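You operate a simulated robot arm through the tools that you are given. There is no shell and no other tool.

You are at the controls of a simulated robot arm. One attempt, no reset.

## Task
Sort all three steel bolts into the bench's gauge by size; one lies in the green bin.
Fine: each goes in the hole of its size; slide the white lid shut again. Where these are worked on the way, their far stop is far enough and under half their travel is too little: white lid.

The check looks at the end state, three seconds after you hand in, the way a careful person would. Anything else that was tipped, shoved, dropped, spilled or broken makes it a failure. A push-on lid holds only when it is set on centred and level and pressed home; a screw cap is set on level and turned clockwise until tight.

## Robot
A 7-joint arm with a two-finger parallel gripper, fixed in place. Base frame: the origin is at the foot of the arm, x ahead of it, y to its left, z up. Lengths are in m, angles in rad, forces in N, time in s.
With the tool pointing down near the work surface it reaches from about 0.24 to 0.68 m from the base axis. Its first joint turns from -1.152 to 1.152 rad. Payload 2.4 kg.
The tool frame sits at the grasp point between the pads (the TCP): z along the fingers, y along the line on which they close. The tips reach 0.03 m beyond it. Largest opening 0.094 m; finger width 0.028, thickness 0.01; the body of the gripper, 0.05 by 0.096 m, starts 0.055 m behind the TCP.
Orientation is that of the tool frame in the base frame, as [roll, pitch, yaw] about the fixed x, y, z axes, in that order (R = Rz(yaw) Ry(pitch) Rx(roll)). With the fingers straight down and closing along the base's y, the tool's x points along the base's -x, its y along +y and its z along -z.

## Interface
- The arm moves only by the tool servo_tool. Its argument "targets" is a list that holds one entry, the list of rows, each a list of 7 numbers: the closure, from 0 (fully open) to 1 (shut), then the shift along the tool's x, y, z in m, then the turn, a rotation vector about the tool's x, y, z in rad. In form: [[[hand, tx, ty, tz, rx, ry, rz], ...]]. A call has 1 to 20 rows; each row is the pose to reach, as a shift and turn from the pose commanded when the call began, along the tool's axes at that moment. A row lasts 0.2 s, in which the tool goes at most 0.05 m and 0.15 rad; a call with a longer step from one row to the next is refused whole, and so is a gripper value outside its range. A pose out of reach is approached as far as the arm can. The call stops where the force on the tool passes 40 N (or 10 N more than at its start, if that is more) or the arm is blocked; 0.2 s more then pass. The fingers move at their own pace (about 0.153 m/s each) and stop on an object; they squeeze with about 21 N. The grip force told is the motor's: it shows also when the fingers shut on nothing. Time passes only in rows, and 0.2 s behind the last, so rows that repeat a pose let the fingers close. The reply holds the time, the measured pose of the TCP, the force on the tool along the base axes, the opening and the grip force, in the units named above and with some noise, with the torque about the TCP (base axes, N m) and any sound that the robot's microphone picked up.
- Cameras (640 x 400 px; columns grow to the right, rows downward): "scene" is fixed at [0.0309, 0.4687, 1.4793]; the picture's right is [-0.78, -0.63, 0.00], its down [-0.23, 0.29, -0.93] and it looks along [0.58, -0.72, -0.37] (base axes); focal length 349 px, centre (320, 200). "wrist" rides on the gripper at [0.076, 0.014, -0.102] in the tool frame; the picture's right is [-0.18, 0.98, 0.00], its down [-0.75, -0.14, -0.64] and it looks along [-0.63, -0.12, 0.77] (tool axes); focal length 243 px, centre (320, 200). There is no depth. A picture from a camera that has moved, and an enlarged one, comes with that camera's place and axes in the base frame and with its lens. The place of the scene camera against the robot may be out by one fixed shift of up to 0.025 m in any direction.
- grab_frame(camera): a new picture of that camera. No time passes.
- enlarge(camera, box): a new picture of the part [left, top, right, bottom] of that camera's present view, enlarged. No time passes.
- finish_job(): hands the job in; it is judged then, once.

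Places have to be worked out from the pictures, the camera data and where the tool is seen. Open the gripper and draw the arm clear of the work before you hand the job in, unless the task says otherwise.

The tools are called after "Emit:" as name(argument=value, ...) on one line, values as JSON. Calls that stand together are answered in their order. servo_tool: Moves the arm, as the interface text tells. Its arguments: {"type":"object","properties":{"targets":{"type":"array","items":{"type":"array","items":{"type":"array","items":{"type":"number"}}}}},"required":["targets"]} The other tools are called the same way: grab_frame (camera) takes a picture; enlarge (camera, box) takes an enlarged picture of a part of a camera's view; finish_job () hands the job in.

At the start:

```text
time: 0.0
tool_pos: [0.3586, -0.055, 1.1839]
tool_rot: [-3.141, -0.002, 3.14]
force: [-0.3, 1.0, -0.9]
wrist_torque: [-0.02, -0.02, 0.01]
finger_gap: 0.0941
grip_force: 0.0
```

scene: 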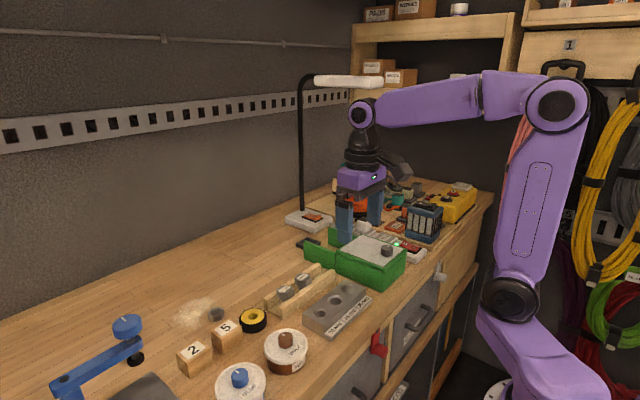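
wrist: 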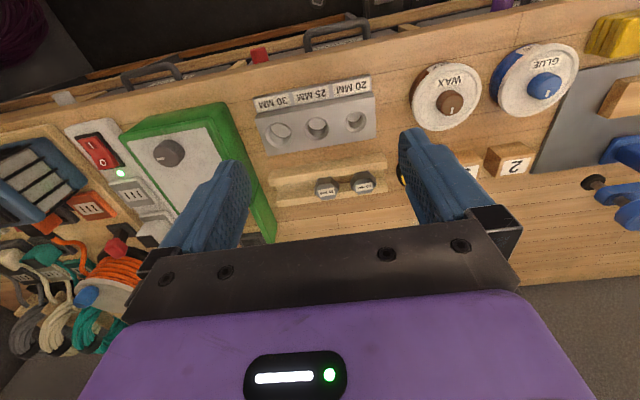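

The pictures show a steel gauge with three holes (30, 25, 20 mm), a wooden rack with two bolts, and a green bin with a lid that has a knob. I enlarge both views to see details.

Emit:
enlarge(camera="wrist", box=[100, 60, 420, 260])

Emit:
enlarge(camera="scene", box=[240, 200, 440, 350])

```text
2.00 times, centred on (260, 160) of wrist
camera zoom: at [0.2827, -0.0403, 1.2866], right [0.18, 0.98, 0.0], down [0.75, -0.14, 0.64], along [0.63, -0.12, -0.77], focal length 485 px, centre (440, 280)
```

zoom: 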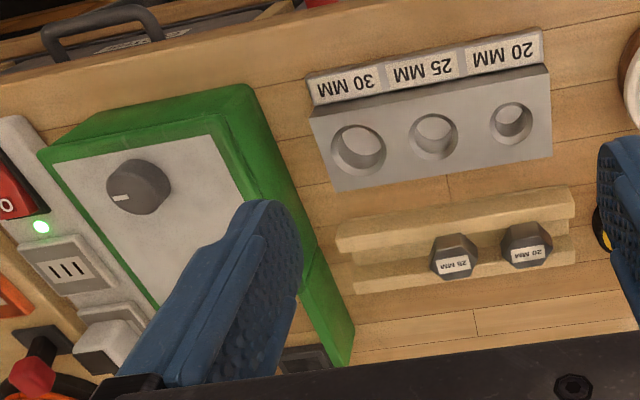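

```text
2.67 times, centred on (340, 275) of scene
camera zoom: at [0.0309, 0.4687, 1.4793], right [-0.78, -0.63, 0.0], down [-0.23, 0.29, -0.93], along [0.58, -0.72, -0.37], focal length 931 px, centre (267, 0)
```

zoom: 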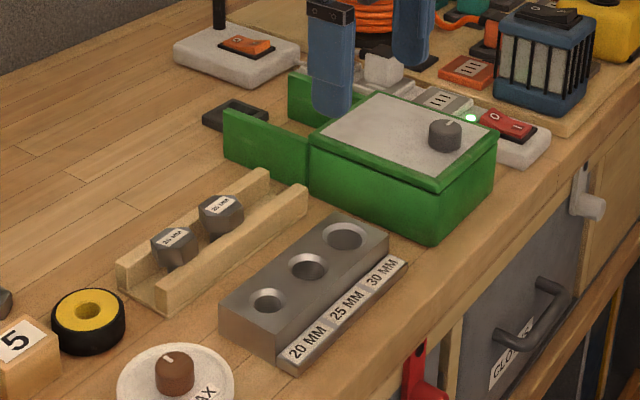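

The gauge holes triangulate to about x≈0.42, y≈-0.125/-0.07/-0.015 at z≈0.96. I zoom in more on the bolts, gauge and bin to read labels and see how they sit.

Emit:
enlarge(camera="wrist", box=[250, 140, 410, 240])

Emit:
enlarge(camera="scene", box=[270, 250, 380, 330])

Emit:
enlarge(camera="scene", box=[290, 200, 450, 300])

Emit:
enlarge(camera="wrist", box=[60, 80, 300, 250])

```text
4.00 times, centred on (330, 190) of wrist
camera zoom: at [0.2827, -0.0403, 1.2866], right [0.18, 0.98, 0.0], down [0.75, -0.14, 0.64], along [0.63, -0.12, -0.77], focal length 970 px, centre (280, 240)
```

zoom: 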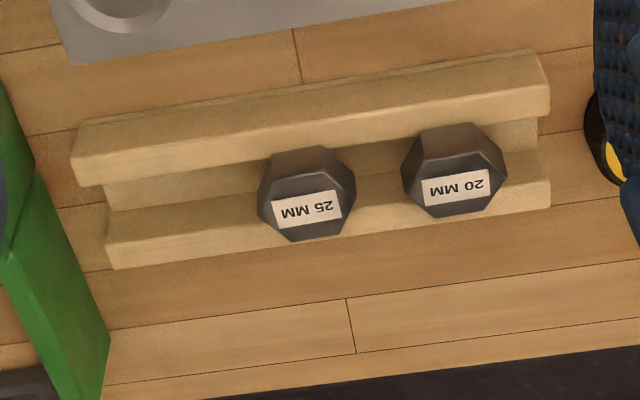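

```text
5.00 times, centred on (325, 290) of scene
camera zoom: at [0.0309, 0.4687, 1.4793], right [-0.78, -0.63, 0.0], down [-0.23, 0.29, -0.93], along [0.58, -0.72, -0.37], focal length 1745 px, centre (295, -250)
```

zoom: 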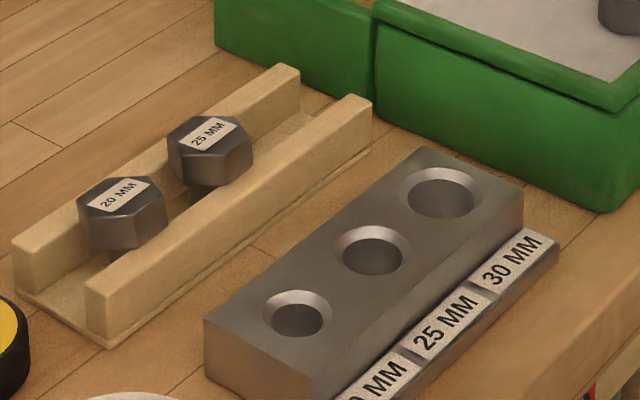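

```text
4.00 times, centred on (370, 250) of scene
camera zoom: at [0.0309, 0.4687, 1.4793], right [-0.78, -0.63, 0.0], down [-0.23, 0.29, -0.93], along [0.58, -0.72, -0.37], focal length 1396 px, centre (120, 0)
```

zoom: 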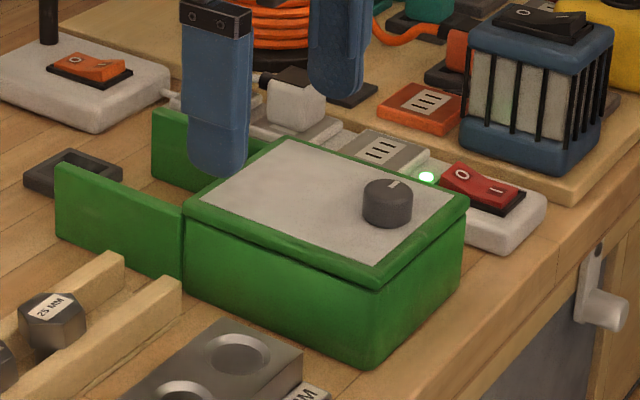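

```text
2.35 times, centred on (180, 165) of wrist
camera zoom: at [0.2827, -0.0403, 1.2866], right [0.18, 0.98, 0.0], down [0.75, -0.14, 0.64], along [0.63, -0.12, -0.77], focal length 571 px, centre (649, 282)
```

zoom: 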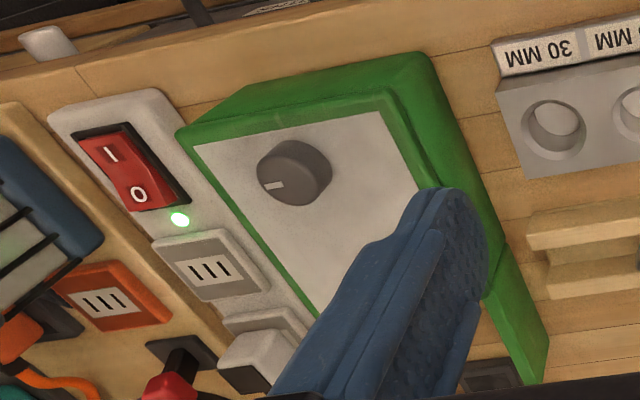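

The labels read 25 MM and 20 MM on the racked bolts, so the 30 mm one should be in the bin. I move the hand sideways to y≈-0.2 at the same height to look squarely at the bin and its lid.

Emit:
servo_tool(targets=[[[0, 0.02, -0.04, -0.01, 0, 0, 0], [0, 0.04, -0.08, -0.02, 0, 0, 0], [0, 0.06, -0.12, -0.03, 0, 0, 0], [0, 0.06, -0.155, -0.03, 0, 0, 0], [0, 0.06, -0.155, -0.03, 0, 0, 0]]])

Emit:
grab_frame(camera="wrist")

Emit:
grab_frame(camera="scene")

```text
time: 1.2
tool_pos: [0.2977, -0.2099, 1.2136]
tool_rot: [3.142, -0.001, 3.14]
force: [0.0, 1.2, 0.5]
wrist_torque: [0.01, -0.02, 0.0]
finger_gap: 0.0942
grip_force: 0.0
```

```text
taken
camera wrist: at [0.222, -0.1957, 1.3163], right [0.18, 0.98, 0.0], down [0.75, -0.14, 0.64], along [0.63, -0.12, -0.77], focal length 243 px, centre (320, 200)
```

wrist: 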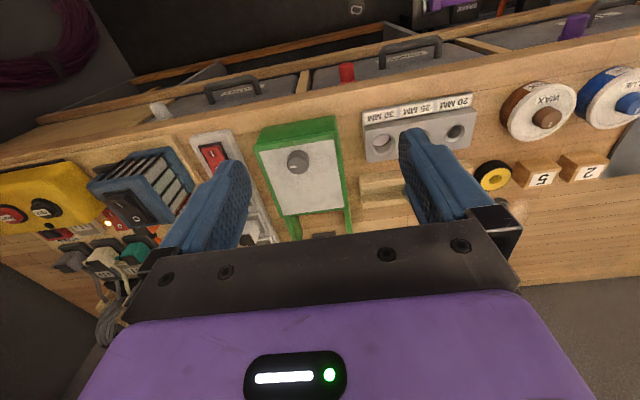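

```text
taken
```

scene: 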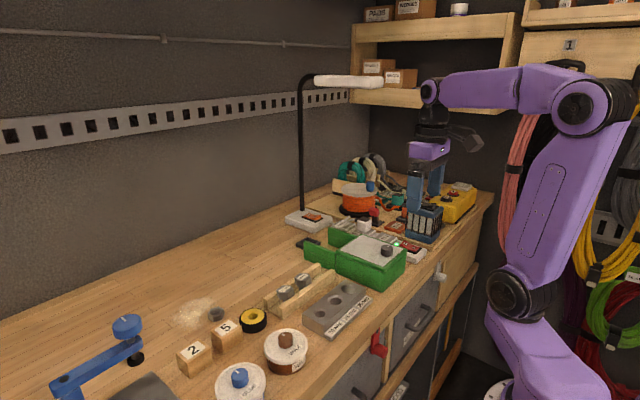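

The bin is now centred between the fingers in the wrist view. I enlarge it to measure the lid, knob and rails against the earlier view.

Emit:
enlarge(camera="wrist", box=[230, 100, 390, 240])

Emit:
enlarge(camera="wrist", box=[340, 80, 500, 180])

Emit:
enlarge(camera="scene", box=[290, 210, 430, 300])

```text
2.86 times, centred on (310, 170) of wrist
camera zoom: at [0.222, -0.1957, 1.3163], right [0.18, 0.98, 0.0], down [0.75, -0.14, 0.64], along [0.63, -0.12, -0.77], focal length 693 px, centre (349, 286)
```

zoom: 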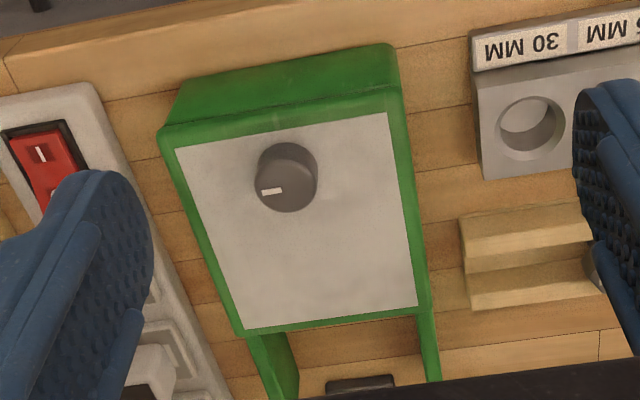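

```text
4.00 times, centred on (420, 130) of wrist
camera zoom: at [0.222, -0.1957, 1.3163], right [0.18, 0.98, 0.0], down [0.75, -0.14, 0.64], along [0.63, -0.12, -0.77], focal length 970 px, centre (-80, 480)
```

zoom: 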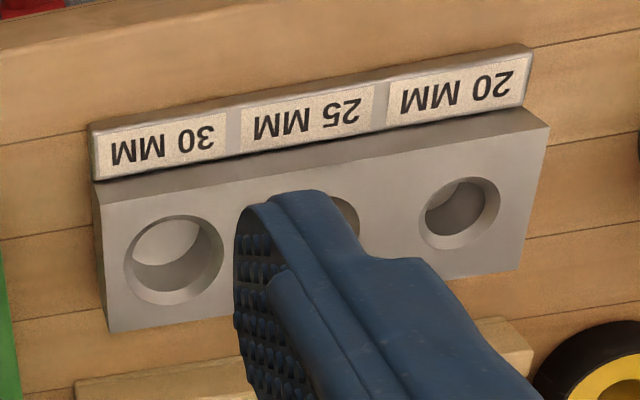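

```text
4.44 times, centred on (360, 255) of scene
camera zoom: at [0.0309, 0.4686, 1.4793], right [-0.78, -0.63, 0.0], down [-0.23, 0.29, -0.93], along [0.58, -0.72, -0.37], focal length 1551 px, centre (142, -44)
```

zoom: 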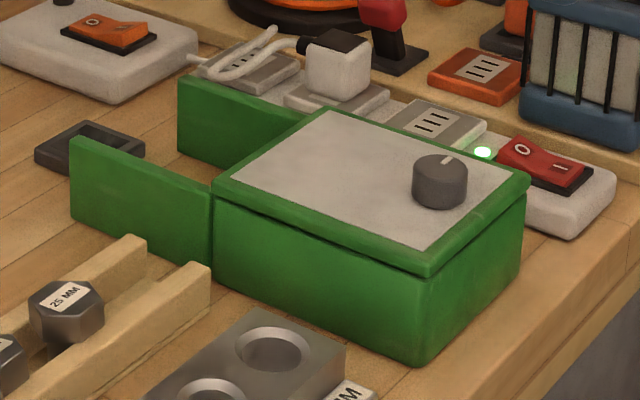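

Two wrist views agree: knob top ≈(0.401,-0.261,1.011), lid spanning x 0.381–0.513, y -0.317 to -0.205, gauge top z≈0.9535. Next I go lower over the gauge/rack area to measure the racked bolts more precisely.

Emit:
servo_tool(targets=[[[0, -0.017, 0.028, 0.019, 0, 0, 0], [0, -0.034, 0.056, 0.038, 0, 0, 0], [0, -0.051, 0.085, 0.057, 0, 0, 0], [0, -0.068, 0.113, 0.076, 0, 0, 0], [0, -0.085, 0.141, 0.095, 0, 0, 0], [0, -0.102, 0.165, 0.1136, 0, 0, 0], [0, -0.102, 0.165, 0.1136, 0, 0, 0]]])

Emit:
grab_frame(camera="wrist")

Emit:
enlarge(camera="wrist", box=[240, 100, 400, 240])

```text
time: 2.8
tool_pos: [0.3992, -0.0446, 1.1002]
tool_rot: [-3.141, 0.0, 3.139]
force: [0.2, 1.2, 0.4]
wrist_torque: [-0.03, 0.04, 0.0]
finger_gap: 0.0938
grip_force: 0.1
```

```text
taken
camera wrist: at [0.3243, -0.0304, 1.2028], right [0.19, 0.98, 0.0], down [0.75, -0.14, 0.64], along [0.63, -0.12, -0.77], focal length 243 px, centre (320, 200)
```

wrist: 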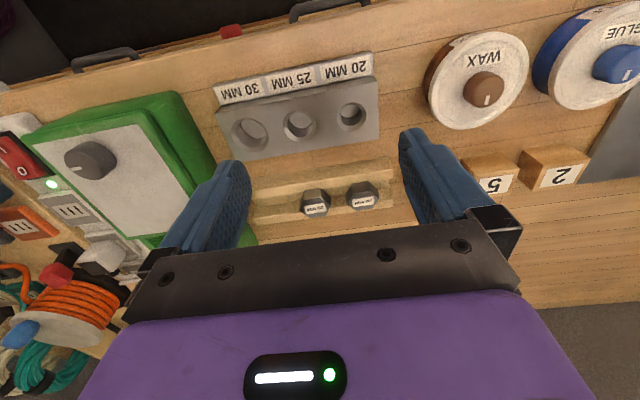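

```text
2.86 times, centred on (320, 170) of wrist
camera zoom: at [0.3243, -0.0304, 1.2028], right [0.19, 0.98, 0.0], down [0.75, -0.14, 0.64], along [0.63, -0.12, -0.77], focal length 693 px, centre (320, 286)
```

zoom: 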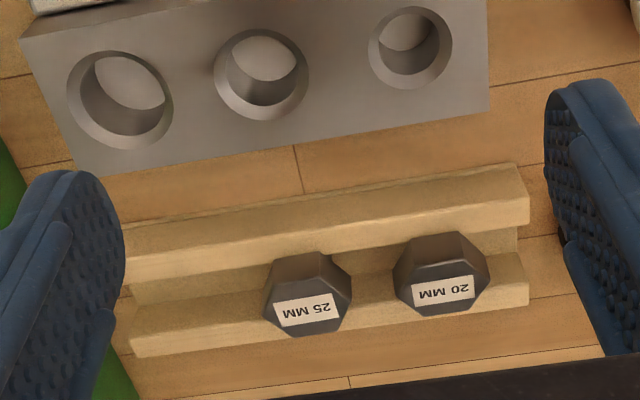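

The bolt head tops look to be at z≈0.97–0.98, x≈0.52–0.53, but the z–x ambiguity is several mm. I move 0.10 m further out at the same height so that the camera looks more steeply at the bolts.

Emit:
servo_tool(targets=[[[0, -0.035, 0, 0, 0, 0, 0], [0, -0.07, 0, 0, 0, 0, 0], [0, -0.1, 0, 0, 0, 0, 0], [0, -0.1, 0, 0, 0, 0, 0]]])

Emit:
enlarge(camera="wrist", box=[240, 20, 400, 120])

Emit:
grab_frame(camera="wrist")

```text
time: 3.8
tool_pos: [0.5006, -0.0452, 1.1012]
tool_rot: [3.141, -0.001, -3.141]
force: [-0.6, -0.1, 0.0]
wrist_torque: [0.01, -0.01, 0.0]
finger_gap: 0.0939
grip_force: 0.0
```

```text
4.00 times, centred on (320, 70) of wrist
camera zoom: at [0.4249, -0.0303, 1.2035], right [0.18, 0.98, 0.0], down [0.75, -0.14, 0.64], along [0.63, -0.12, -0.77], focal length 970 px, centre (320, 720)
```

zoom: 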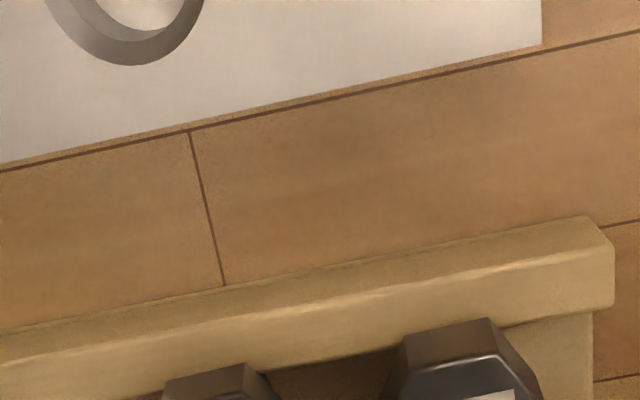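

```text
taken
camera wrist: at [0.4249, -0.0303, 1.2035], right [0.18, 0.98, 0.0], down [0.75, -0.14, 0.64], along [0.63, -0.12, -0.77], focal length 243 px, centre (320, 200)
```

wrist: 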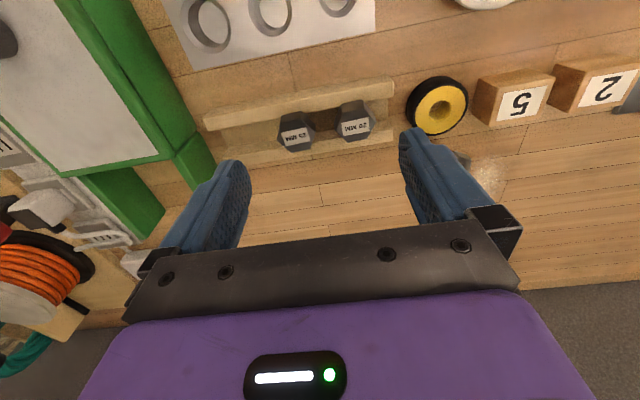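

Emit:
enlarge(camera="wrist", box=[250, 70, 410, 170])

Emit:
enlarge(camera="wrist", box=[150, 0, 390, 150])

```text
4.00 times, centred on (330, 120) of wrist
camera zoom: at [0.4249, -0.0303, 1.2035], right [0.18, 0.98, 0.0], down [0.75, -0.14, 0.64], along [0.63, -0.12, -0.77], focal length 970 px, centre (280, 520)
```

zoom: 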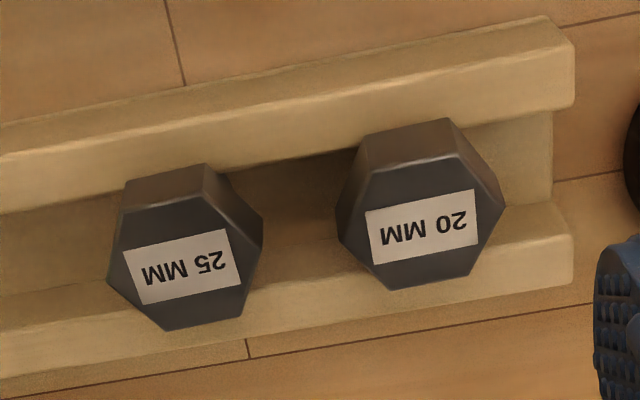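

```text
2.67 times, centred on (270, 75) of wrist
camera zoom: at [0.4249, -0.0303, 1.2035], right [0.18, 0.98, 0.0], down [0.75, -0.14, 0.64], along [0.63, -0.12, -0.77], focal length 647 px, centre (453, 533)
```

zoom: 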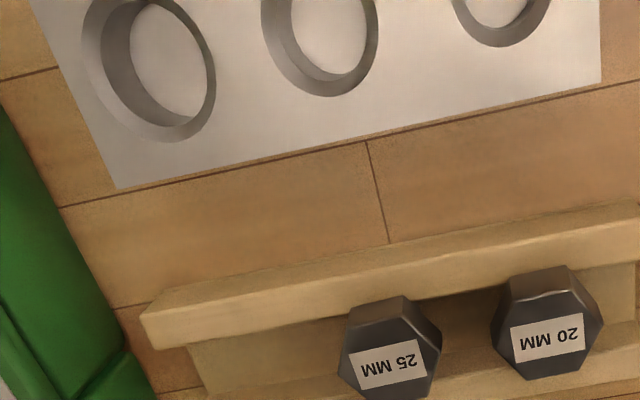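

View 3/4 triangulation gives the 25 mm head top at ≈(0.527,-0.074,0.972) and the 20 mm head at ≈(0.528,-0.013,0.972), bench z≈0.922; hex flats face ±x. I turn the tool 90° about its axis so that the fingers close along x onto the flats, moving nothing else.

Emit:
servo_tool(targets=[[[0, 0, 0, 0, 0, 0, 0.14], [0, 0, 0, 0, 0, 0, 0.28], [0, 0, 0, 0, 0, 0, 0.42], [0, 0, 0, 0, 0, 0, 0.56], [0, 0, 0, 0, 0, 0, 0.7], [0, 0, 0, 0, 0, 0, 0.84], [0, 0, 0, 0, 0, 0, 0.98], [0, 0, 0, 0, 0, 0, 1.12], [0, 0, 0, 0, 0, 0, 1.26], [0, 0, 0, 0, 0, 0, 1.4], [0, 0, 0, 0, 0, 0, 1.5], [0, 0, 0, 0, 0, 0, 1.5708], [0, 0, 0, 0, 0, 0, 1.5708]]])

Emit:
grab_frame(camera="wrist")

Emit:
grab_frame(camera="scene")

```text
time: 6.6
tool_pos: [0.5003, -0.0438, 1.1011]
tool_rot: [-3.14, -0.001, 1.569]
force: [1.1, 0.8, -0.3]
wrist_torque: [0.02, 0.03, -0.03]
finger_gap: 0.094
grip_force: 0.1
```

```text
taken
camera wrist: at [0.5154, 0.0312, 1.2032], right [0.98, -0.19, 0.0], down [-0.14, -0.75, 0.64], along [-0.12, -0.63, -0.77], focal length 243 px, centre (320, 200)
```

wrist: 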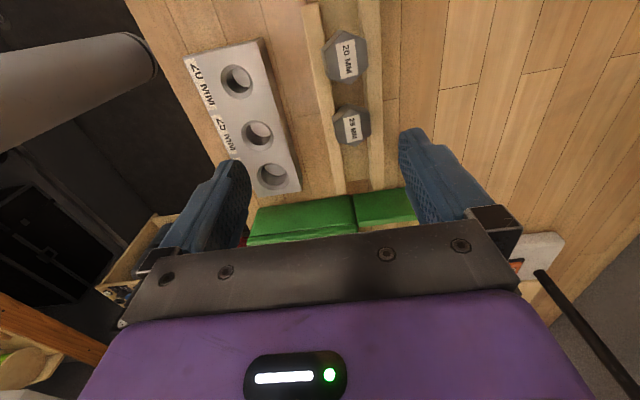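

```text
taken
```

scene: 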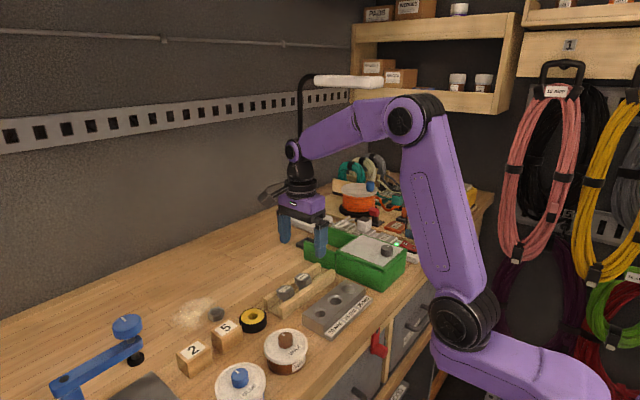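

The turn worked. From here the camera is nearly above the bolts' x, so I enlarge bolts and gauge to get x positions, head size and rail geometry.

Emit:
enlarge(camera="wrist", box=[280, 0, 440, 160])

Emit:
enlarge(camera="wrist", box=[170, 30, 410, 200])

```text
2.50 times, centred on (360, 80) of wrist
camera zoom: at [0.5154, 0.0312, 1.2032], right [0.98, -0.19, 0.0], down [-0.14, -0.75, 0.64], along [-0.12, -0.63, -0.77], focal length 606 px, centre (220, 500)
```

zoom: 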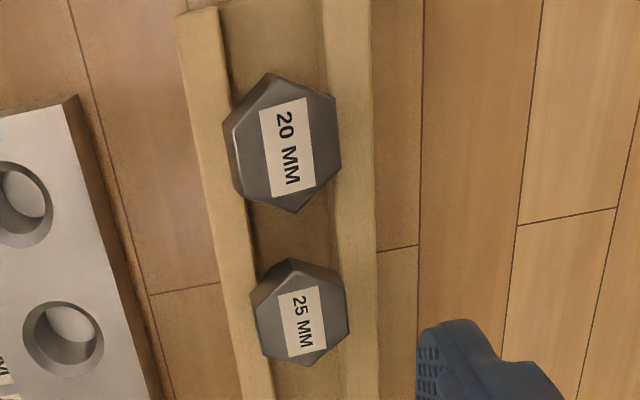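

```text
2.35 times, centred on (290, 115) of wrist
camera zoom: at [0.5154, 0.0312, 1.2032], right [0.98, -0.19, 0.0], down [-0.14, -0.75, 0.64], along [-0.12, -0.63, -0.77], focal length 571 px, centre (391, 400)
```

zoom: 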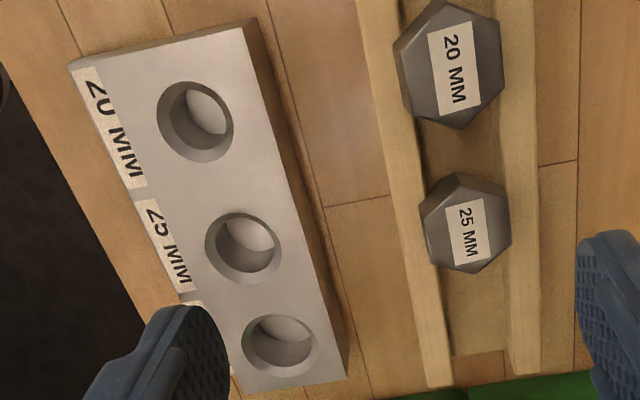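

Cross-checking views gives best estimates: 20 mm bolt ≈(0.529,-0.013), 25 mm ≈(0.529,-0.074), holes at x≈0.4255, y≈-0.015/-0.071/-0.127, rail tops ≈0.95. I move to a hover over the 20 mm bolt with tips about 18 mm above its head, and check alignment.

Emit:
servo_tool(targets=[[[0, 0.016, 0.015, 0.02, 0, 0, 0], [0, 0.031, 0.029, 0.04, 0, 0, 0], [0, 0.031, 0.029, 0.065, 0, 0, 0], [0, 0.031, 0.029, 0.081, 0, 0, 0], [0, 0.031, 0.029, 0.081, 0, 0, 0]]])

Emit:
grab_frame(camera="wrist")

Emit:
enlarge(camera="scene", box=[240, 200, 400, 340])

```text
time: 7.8
tool_pos: [0.5305, -0.0139, 1.0188]
tool_rot: [-3.141, 0.001, 1.568]
force: [0.0, 0.3, 1.0]
wrist_torque: [-0.01, -0.04, 0.02]
finger_gap: 0.094
grip_force: 0.1
```

```text
taken
camera wrist: at [0.5444, 0.0624, 1.1217], right [0.98, -0.18, 0.0], down [-0.14, -0.75, 0.64], along [-0.12, -0.63, -0.77], focal length 243 px, centre (320, 200)
```

wrist: 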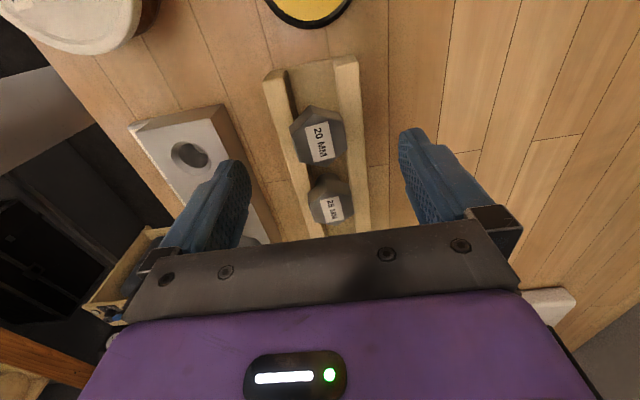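

```text
2.86 times, centred on (320, 270) of scene
camera zoom: at [0.0309, 0.4687, 1.4793], right [-0.78, -0.63, 0.0], down [-0.23, 0.29, -0.93], along [0.58, -0.72, -0.37], focal length 997 px, centre (320, 0)
```

zoom: 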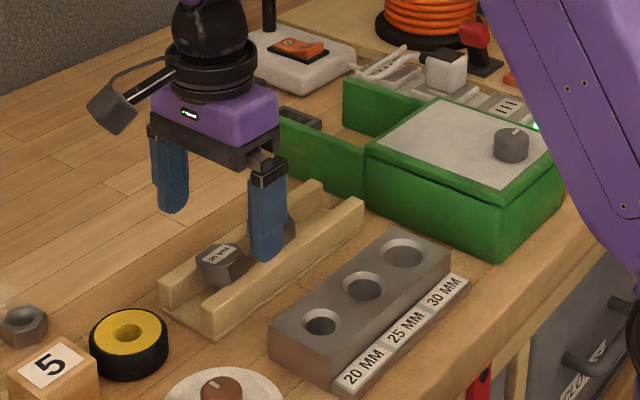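

The 20 mm bolt's label is nearly at the tool axis in the wrist image. I enlarge to refine the residual offset before descending.

Emit:
enlarge(camera="wrist", box=[260, 90, 380, 240])

```text
2.67 times, centred on (320, 165) of wrist
camera zoom: at [0.5444, 0.0624, 1.1217], right [0.98, -0.18, 0.0], down [-0.14, -0.75, 0.64], along [-0.12, -0.63, -0.77], focal length 647 px, centre (320, 293)
```

zoom: 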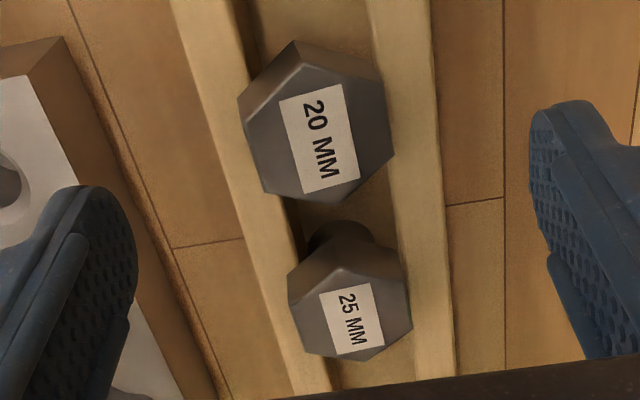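

The label sits on the tool axis in x and about 2–3 mm toward +y. I nudge 2 mm in +y and descend until the tips are at about z 0.957, just above the rails.

Emit:
servo_tool(targets=[[[0, 0.002, 0, 0.012, 0, 0, 0], [0, 0.002, 0, 0.024, 0, 0, 0], [0, 0.002, 0, 0.031, 0, 0, 0], [0, 0.002, 0, 0.031, 0, 0, 0]]])

Emit:
enlarge(camera="wrist", box=[200, 90, 440, 240])

Emit:
enlarge(camera="scene", box=[240, 220, 400, 320])

```text
time: 8.8
tool_pos: [0.5306, -0.0121, 0.9876]
tool_rot: [-3.141, -0.001, 1.571]
force: [-0.2, -0.5, -0.7]
wrist_torque: [0.01, 0.02, 0.01]
finger_gap: 0.0941
grip_force: 0.0
```

```text
2.67 times, centred on (320, 165) of wrist
camera zoom: at [0.5443, 0.0646, 1.0909], right [0.98, -0.18, 0.0], down [-0.14, -0.75, 0.64], along [-0.12, -0.63, -0.77], focal length 647 px, centre (320, 293)
```

zoom: 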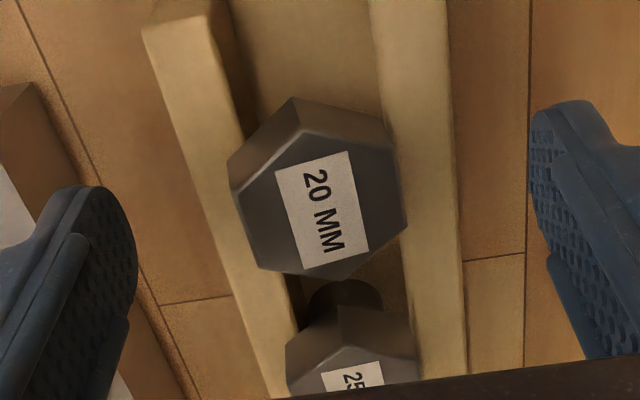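

```text
4.00 times, centred on (320, 270) of scene
camera zoom: at [0.0309, 0.4687, 1.4793], right [-0.78, -0.63, 0.0], down [-0.23, 0.29, -0.93], along [0.58, -0.72, -0.37], focal length 1396 px, centre (320, -80)
```

zoom: 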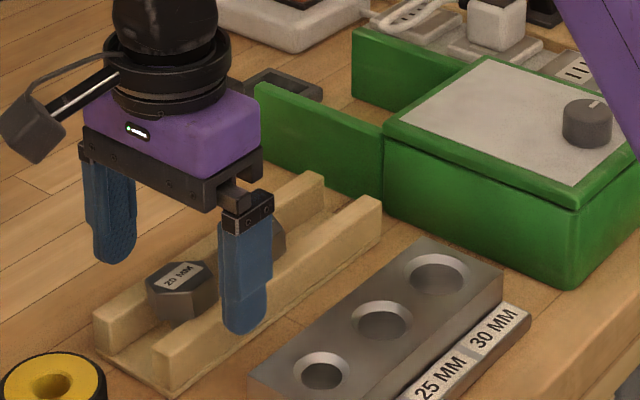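

The tool is over the bolt; before closing I want to be sure the fingertips (z≈0.957) clear the rail tops. I zoom the scene camera tightly on rail, head and fingertip.

Emit:
enlarge(camera="scene", box=[260, 260, 340, 320])

Emit:
enlarge(camera="wrist", box=[250, 70, 410, 170])

```text
6.67 times, centred on (300, 290) of scene
camera zoom: at [0.0309, 0.4687, 1.4793], right [-0.78, -0.63, 0.0], down [-0.23, 0.29, -0.93], along [0.58, -0.72, -0.37], focal length 2327 px, centre (453, -400)
```

zoom: 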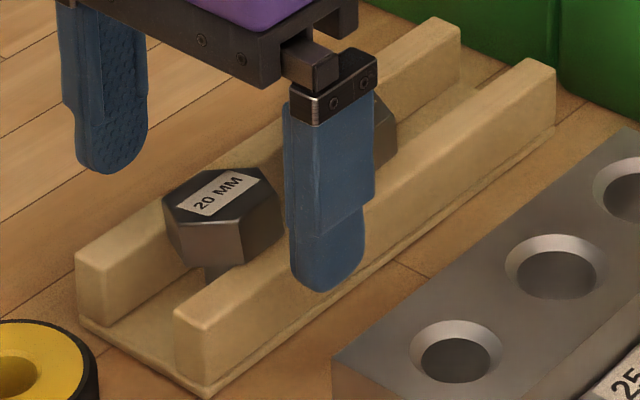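

```text
4.00 times, centred on (330, 120) of wrist
camera zoom: at [0.5443, 0.0646, 1.0909], right [0.98, -0.18, 0.0], down [-0.14, -0.75, 0.64], along [-0.12, -0.63, -0.77], focal length 970 px, centre (280, 520)
```

zoom: 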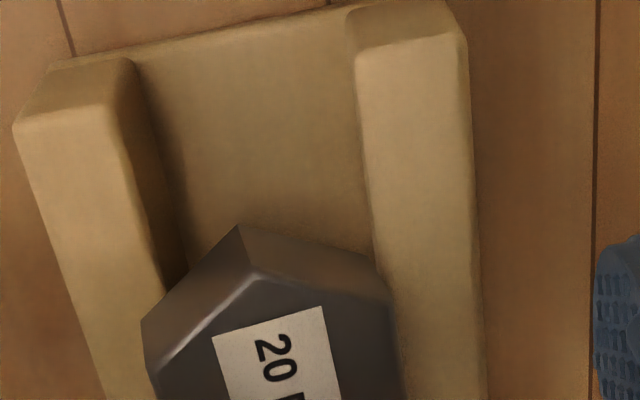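

The rail tops work out to z≈0.947, so the tips clear them by about 10 mm and the head's underside is ≈0.953. I lower 2.5 mm more, then close on the flats.

Emit:
servo_tool(targets=[[[0, 0.001, 0, 0.0025, 0, 0, 0], [0.5, 0.001, 0, 0.0025, 0, 0, 0], [1, 0.001, 0, 0.0025, 0, 0, 0], [1, 0.001, 0, 0.0025, 0, 0, 0], [1, 0.001, 0, 0.0025, 0, 0, 0], [1, 0.001, 0, 0.0025, 0, 0, 0]]])

Emit:
enlarge(camera="wrist", box=[200, 90, 440, 240])

Emit:
enlarge(camera="scene", box=[260, 260, 340, 320])

```text
time: 10.2
tool_pos: [0.5284, -0.0121, 0.9859]
tool_rot: [-3.141, 0.0, 1.568]
force: [-2.6, -1.0, 2.3]
wrist_torque: [-0.02, 0.16, 0.0]
finger_gap: 0.0381
grip_force: 20.9
```

```text
2.67 times, centred on (320, 165) of wrist
camera zoom: at [0.5439, 0.0653, 1.0885], right [0.98, -0.18, 0.0], down [-0.14, -0.75, 0.64], along [-0.12, -0.63, -0.77], focal length 647 px, centre (320, 293)
```

zoom: 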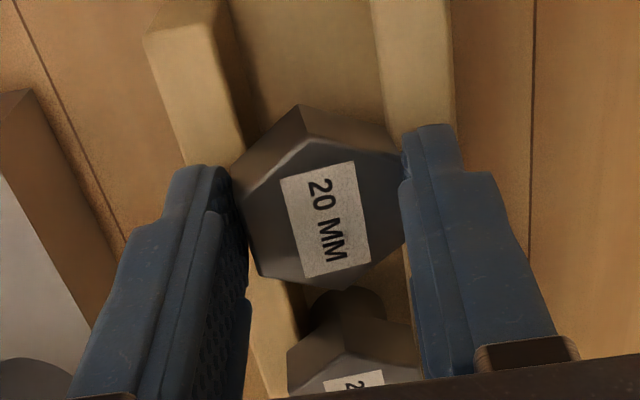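

```text
6.67 times, centred on (300, 290) of scene
camera zoom: at [0.0308, 0.4687, 1.4793], right [-0.78, -0.63, 0.0], down [-0.23, 0.29, -0.93], along [0.58, -0.72, -0.37], focal length 2327 px, centre (453, -400)
```

zoom: 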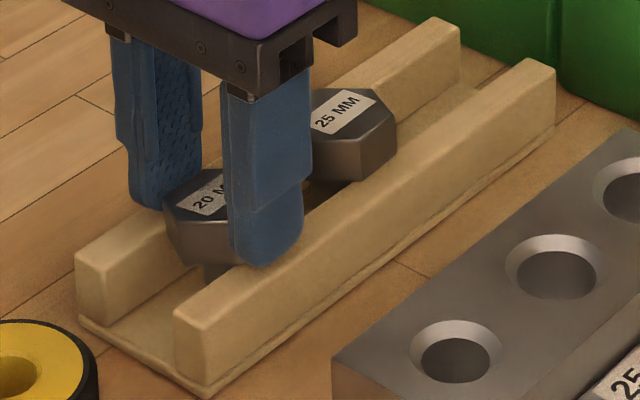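

The grip holds at 38 mm gap with 21 N, and the bolt centre is at x≈0.5285. I lift it 60 mm straight up and inspect.

Emit:
servo_tool(targets=[[[1, 0, 0, -0.01, 0, 0, 0], [1, 0, 0, -0.03, 0, 0, 0], [1, 0, 0, -0.05, 0, 0, 0], [1, 0, 0, -0.065, 0, 0, 0], [1, 0, 0, -0.065, 0, 0, 0]]])

Emit:
enlarge(camera="wrist", box=[200, 60, 440, 240])

Emit:
enlarge(camera="scene", box=[260, 240, 340, 300])

```text
time: 11.4
tool_pos: [0.5288, -0.0115, 1.0512]
tool_rot: [-3.141, 0.001, 1.572]
force: [0.3, -0.6, -0.1]
wrist_torque: [-0.01, 0.02, 0.0]
finger_gap: 0.0
grip_force: 21.2
```

```text
2.22 times, centred on (320, 150) of wrist
camera zoom: at [0.5434, 0.0651, 1.1537], right [0.98, -0.18, 0.0], down [-0.14, -0.75, 0.64], along [-0.12, -0.63, -0.77], focal length 539 px, centre (320, 311)
```

zoom: 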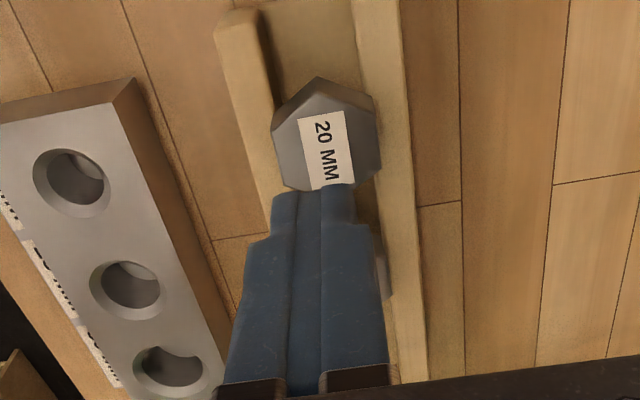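

```text
6.67 times, centred on (300, 270) of scene
camera zoom: at [0.0309, 0.4687, 1.4793], right [-0.78, -0.63, 0.0], down [-0.23, 0.29, -0.93], along [0.58, -0.72, -0.37], focal length 2327 px, centre (453, -267)
```

zoom: 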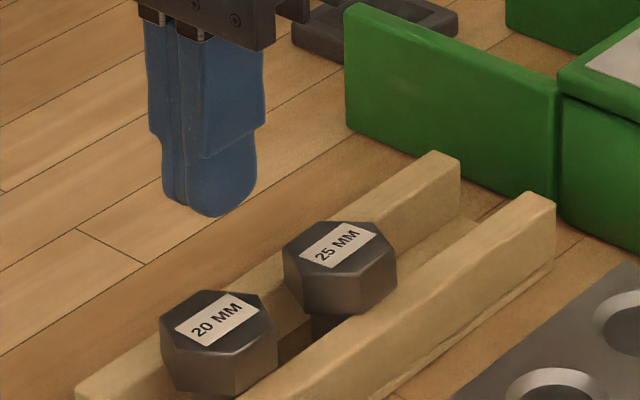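

The fingers came up empty: they slipped off because only the very tips touched the head; the bolt still stands in the rack unchanged. I reopen to about 44 mm, and come down over the head again in preparation for a deeper grip.

Emit:
servo_tool(targets=[[[0.5, 0, 0, 0, 0, 0, 0], [0.5, 0, 0, 0, 0, 0, 0], [0.5, 0, 0, 0.025, 0, 0, 0], [0.5, 0, 0, 0.045, 0, 0, 0], [0.5, 0, 0, 0.06, 0, 0, 0], [0.5, 0, 0, 0.066, 0, 0, 0], [0.5, 0, 0, 0.066, 0, 0, 0]]])

Emit:
enlarge(camera="wrist", box=[200, 90, 440, 240])

Emit:
enlarge(camera="scene", box=[260, 260, 340, 320])

```text
time: 13.0
tool_pos: [0.5306, -0.012, 0.9854]
tool_rot: [3.141, 0.0, 1.571]
force: [0.6, 0.4, 0.0]
wrist_torque: [-0.02, 0.03, 0.02]
finger_gap: 0.047
grip_force: 0.1
```

```text
2.67 times, centred on (320, 165) of wrist
camera zoom: at [0.5443, 0.0653, 1.0875], right [0.98, -0.18, 0.0], down [-0.14, -0.75, 0.64], along [-0.12, -0.63, -0.77], focal length 647 px, centre (320, 293)
```

zoom: 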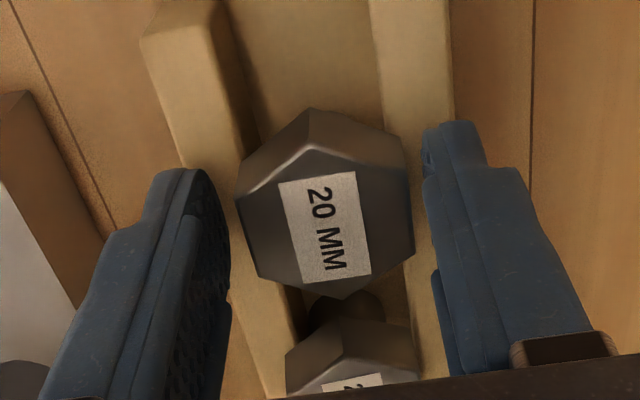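

```text
6.67 times, centred on (300, 290) of scene
camera zoom: at [0.0309, 0.4687, 1.4793], right [-0.78, -0.63, 0.0], down [-0.23, 0.29, -0.93], along [0.58, -0.72, -0.37], focal length 2327 px, centre (453, -400)
```

zoom: 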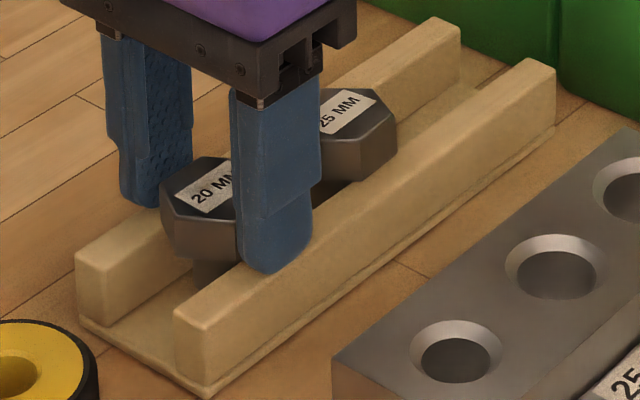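

The bolt seems to have shifted by a millimetre or so. I zoom in closer with both cameras to see whether it is tilted.

Emit:
enlarge(camera="scene", box=[272, 272, 312, 302])

Emit:
enlarge(camera="wrist", box=[270, 110, 370, 210])

```text
13.33 times, centred on (292, 287) of scene
camera zoom: at [0.0309, 0.4687, 1.4793], right [-0.78, -0.63, 0.0], down [-0.23, 0.29, -0.93], along [0.58, -0.72, -0.37], focal length 4654 px, centre (693, -960)
```

zoom: 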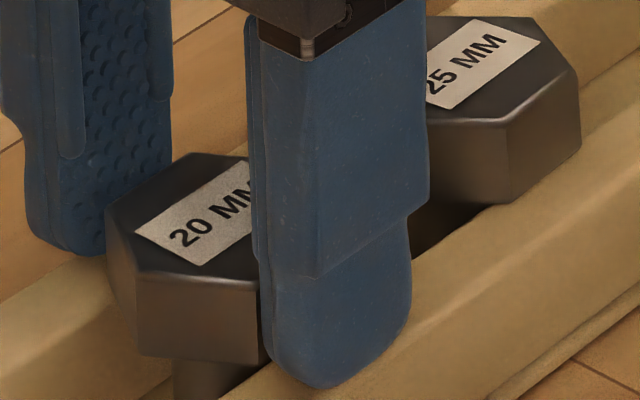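

```text
4.00 times, centred on (320, 160) of wrist
camera zoom: at [0.5443, 0.0653, 1.0875], right [0.98, -0.18, 0.0], down [-0.14, -0.75, 0.64], along [-0.12, -0.63, -0.77], focal length 970 px, centre (320, 360)
```

zoom: 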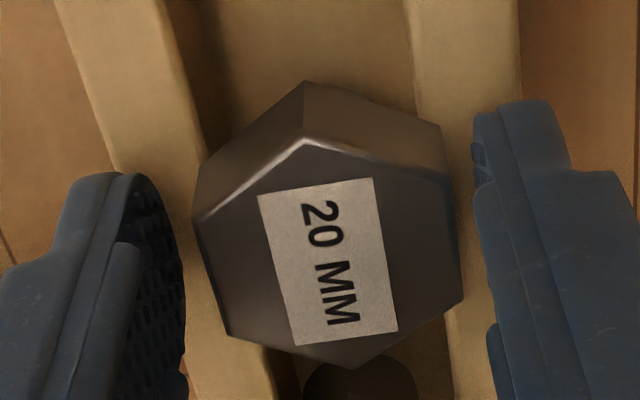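

The bolt is upright and its flats are parallel to the pads, so I need more pad depth on the head. I lower 5 mm more (tips ≈0.950, still above the rails) and check for contact force before closing.

Emit:
servo_tool(targets=[[[0.5, 0, 0, 0.003, 0, 0, 0], [0.5, 0, 0, 0.005, 0, 0, 0], [0.5, 0, 0, 0.005, 0, 0, 0]]])

Emit:
enlarge(camera="scene", box=[272, 272, 312, 302])

```text
time: 13.8
tool_pos: [0.5306, -0.0114, 0.982]
tool_rot: [3.137, 0.0, 1.571]
force: [-3.1, 0.2, 41.2]
wrist_torque: [0.16, 1.23, -0.03]
finger_gap: 0.0484
grip_force: 1.2
```

```text
13.33 times, centred on (292, 287) of scene
camera zoom: at [0.0301, 0.4687, 1.4793], right [-0.78, -0.63, 0.0], down [-0.23, 0.29, -0.93], along [0.58, -0.72, -0.37], focal length 4654 px, centre (693, -960)
```

zoom: 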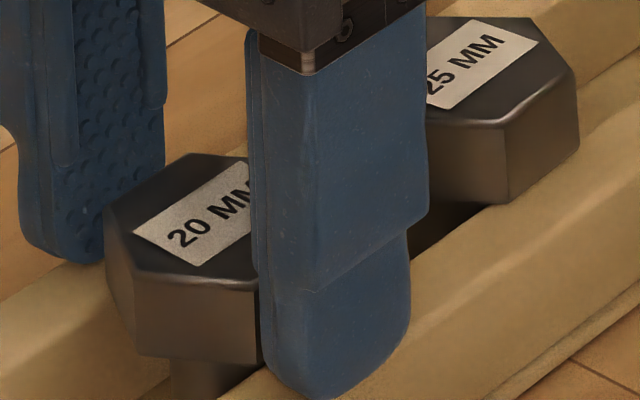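

The tips just touched the rail tops (41 N at TCP z 0.982), so the rails are at ≈0.953. I back off 2–3 mm, centre 3.5 mm toward -y over the bolt, close firmly, and then test with a slow, small lift.

Emit:
servo_tool(targets=[[[0.5, 0, 0, -0.003, 0, 0, 0], [0.5, -0.0035, 0, -0.003, 0, 0, 0], [0.5, -0.0035, 0, -0.003, 0, 0, 0]]])

Emit:
enlarge(camera="wrist", box=[240, 90, 400, 230])

```text
time: 14.6
tool_pos: [0.5295, -0.0138, 0.9821]
tool_rot: [-3.14, 0.001, 1.574]
force: [-0.8, 10.7, 11.2]
wrist_torque: [0.08, -0.32, 0.26]
finger_gap: 0.0466
grip_force: 0.1
```

```text
2.86 times, centred on (320, 160) of wrist
camera zoom: at [0.5441, 0.0631, 1.0851], right [0.98, -0.18, 0.0], down [-0.14, -0.75, 0.64], along [-0.12, -0.63, -0.77], focal length 693 px, centre (320, 314)
```

zoom: 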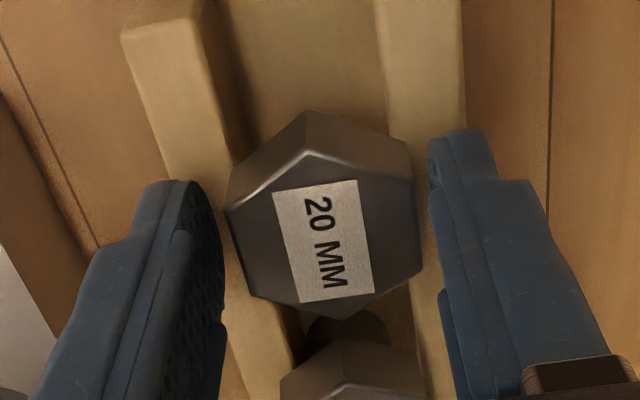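

There is still light contact with the rails (about 11 N), so I raise 3 mm straight up to free the tips.

Emit:
servo_tool(targets=[[[0.5, 0, 0, -0.0015, 0, 0, 0], [0.5, 0, 0, -0.003, 0, 0, 0], [0.5, 0, 0, -0.003, 0, 0, 0]]])

Emit:
enlarge(camera="wrist", box=[240, 90, 400, 230])

Emit:
enlarge(camera="scene", box=[260, 260, 340, 320])

```text
time: 15.4
tool_pos: [0.5286, -0.0156, 0.9855]
tool_rot: [-3.14, 0.0, 1.569]
force: [0.5, -0.2, 0.5]
wrist_torque: [0.01, -0.01, 0.0]
finger_gap: 0.0471
grip_force: 0.0
```

```text
2.86 times, centred on (320, 160) of wrist
camera zoom: at [0.5445, 0.0617, 1.0881], right [0.98, -0.19, 0.0], down [-0.14, -0.75, 0.64], along [-0.12, -0.63, -0.77], focal length 693 px, centre (320, 314)
```

zoom: 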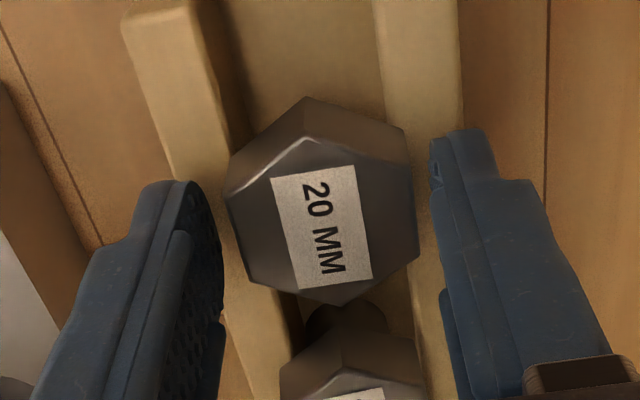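

```text
6.67 times, centred on (300, 290) of scene
camera zoom: at [0.0309, 0.4687, 1.4793], right [-0.78, -0.63, 0.0], down [-0.23, 0.29, -0.93], along [0.58, -0.72, -0.37], focal length 2327 px, centre (453, -400)
```

zoom: 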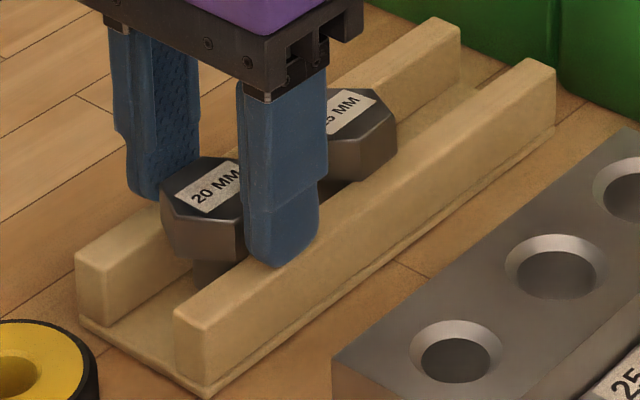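

Free of contact now (z 0.9855), the rack has not moved, and the label is centred on the tool axis. I close firmly, and then lift 4 mm slowly as a test.

Emit:
servo_tool(targets=[[[0.6, 0, 0, 0, 0, 0, 0], [0.8, 0, 0, 0, 0, 0, 0], [1, 0, 0, 0, 0, 0, 0], [1, 0, 0, 0, 0, 0, 0], [1, 0, 0, 0, 0, 0, 0]]])

Emit:
servo_tool(targets=[[[1, 0, 0, -0.001, 0, 0, 0], [1, 0, 0, -0.002, 0, 0, 0], [1, 0, 0, -0.003, 0, 0, 0], [1, 0, 0, -0.004, 0, 0, 0], [1, 0, 0, -0.005, 0, 0, 0], [1, 0, 0, -0.005, 0, 0, 0]]])

Emit:
enlarge(camera="wrist", box=[240, 90, 400, 230])

Emit:
enlarge(camera="scene", box=[260, 260, 340, 320])

```text
time: 16.6
tool_pos: [0.5305, -0.0146, 0.9848]
tool_rot: [-3.141, 0.0, 1.567]
force: [0.1, -0.4, 0.5]
wrist_torque: [-0.01, 0.01, -0.02]
finger_gap: 0.0363
grip_force: 21.2
```

```text
time: 18.0
tool_pos: [0.5292, -0.0144, 0.9901]
tool_rot: [-3.14, 0.0, 1.568]
force: [-0.1, 0.1, -1.2]
wrist_torque: [-0.04, 0.0, 0.0]
finger_gap: 0.0364
grip_force: 21.2
```

```text
2.86 times, centred on (320, 160) of wrist
camera zoom: at [0.5444, 0.0618, 1.0936], right [0.98, -0.18, 0.0], down [-0.14, -0.75, 0.64], along [-0.12, -0.63, -0.77], focal length 693 px, centre (320, 314)
```

zoom: 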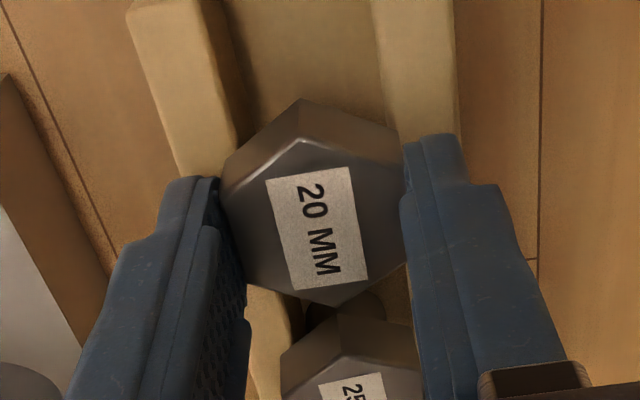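

```text
6.67 times, centred on (300, 290) of scene
camera zoom: at [0.0309, 0.4687, 1.4793], right [-0.78, -0.63, 0.0], down [-0.23, 0.29, -0.93], along [0.58, -0.72, -0.37], focal length 2327 px, centre (453, -400)
```

zoom: 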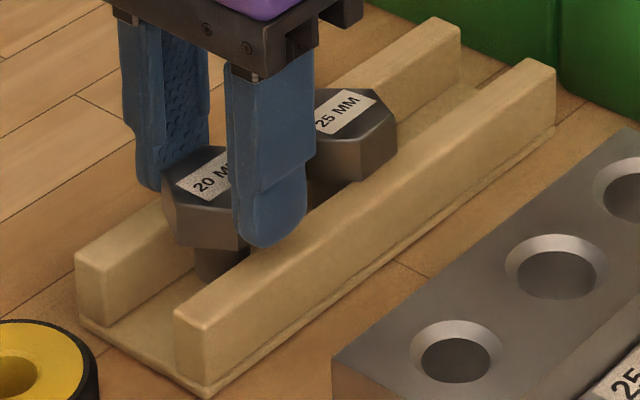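

Now the gap is 36.3 mm, i.e. true across-flats contact, and the head rose with the tool. I lift on to about z 1.05.

Emit:
servo_tool(targets=[[[1, 0, 0, -0.006, 0, 0, 0], [1, 0, 0, -0.014, 0, 0, 0], [1, 0, 0, -0.024, 0, 0, 0], [1, 0, 0, -0.034, 0, 0, 0], [1, 0, 0, -0.044, 0, 0, 0], [1, 0, 0, -0.054, 0, 0, 0], [1, 0, 0, -0.06, 0, 0, 0], [1, 0, 0, -0.06, 0, 0, 0]]])

Emit:
enlarge(camera="wrist", box=[200, 60, 440, 240])

Emit:
enlarge(camera="scene", box=[260, 230, 360, 305])

```text
time: 19.8
tool_pos: [0.5291, -0.0139, 1.051]
tool_rot: [-3.141, 0.0, 1.571]
force: [0.0, 0.5, -1.7]
wrist_torque: [0.01, 0.01, 0.01]
finger_gap: 0.0366
grip_force: 20.6
```

```text
2.22 times, centred on (320, 150) of wrist
camera zoom: at [0.5444, 0.0618, 1.1534], right [0.98, -0.18, 0.0], down [-0.14, -0.75, 0.64], along [-0.12, -0.63, -0.77], focal length 539 px, centre (320, 311)
```

zoom: 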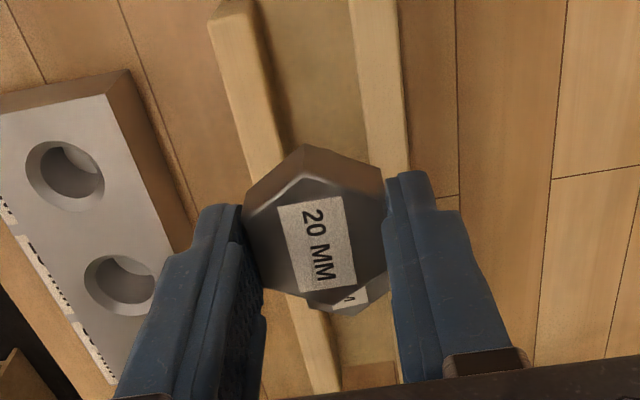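

```text
5.33 times, centred on (310, 268) of scene
camera zoom: at [0.0309, 0.4687, 1.4793], right [-0.78, -0.63, 0.0], down [-0.23, 0.29, -0.93], along [0.58, -0.72, -0.37], focal length 1862 px, centre (373, -160)
```

zoom: 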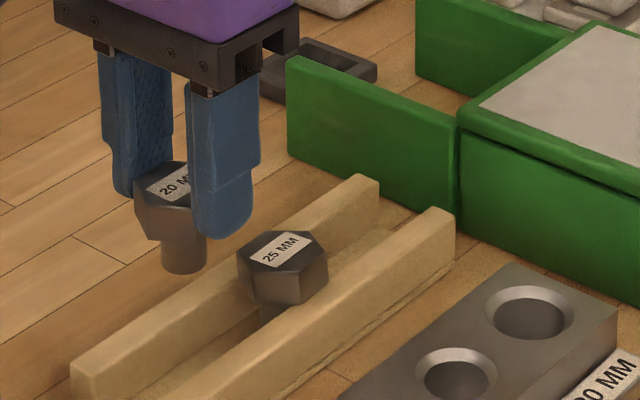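

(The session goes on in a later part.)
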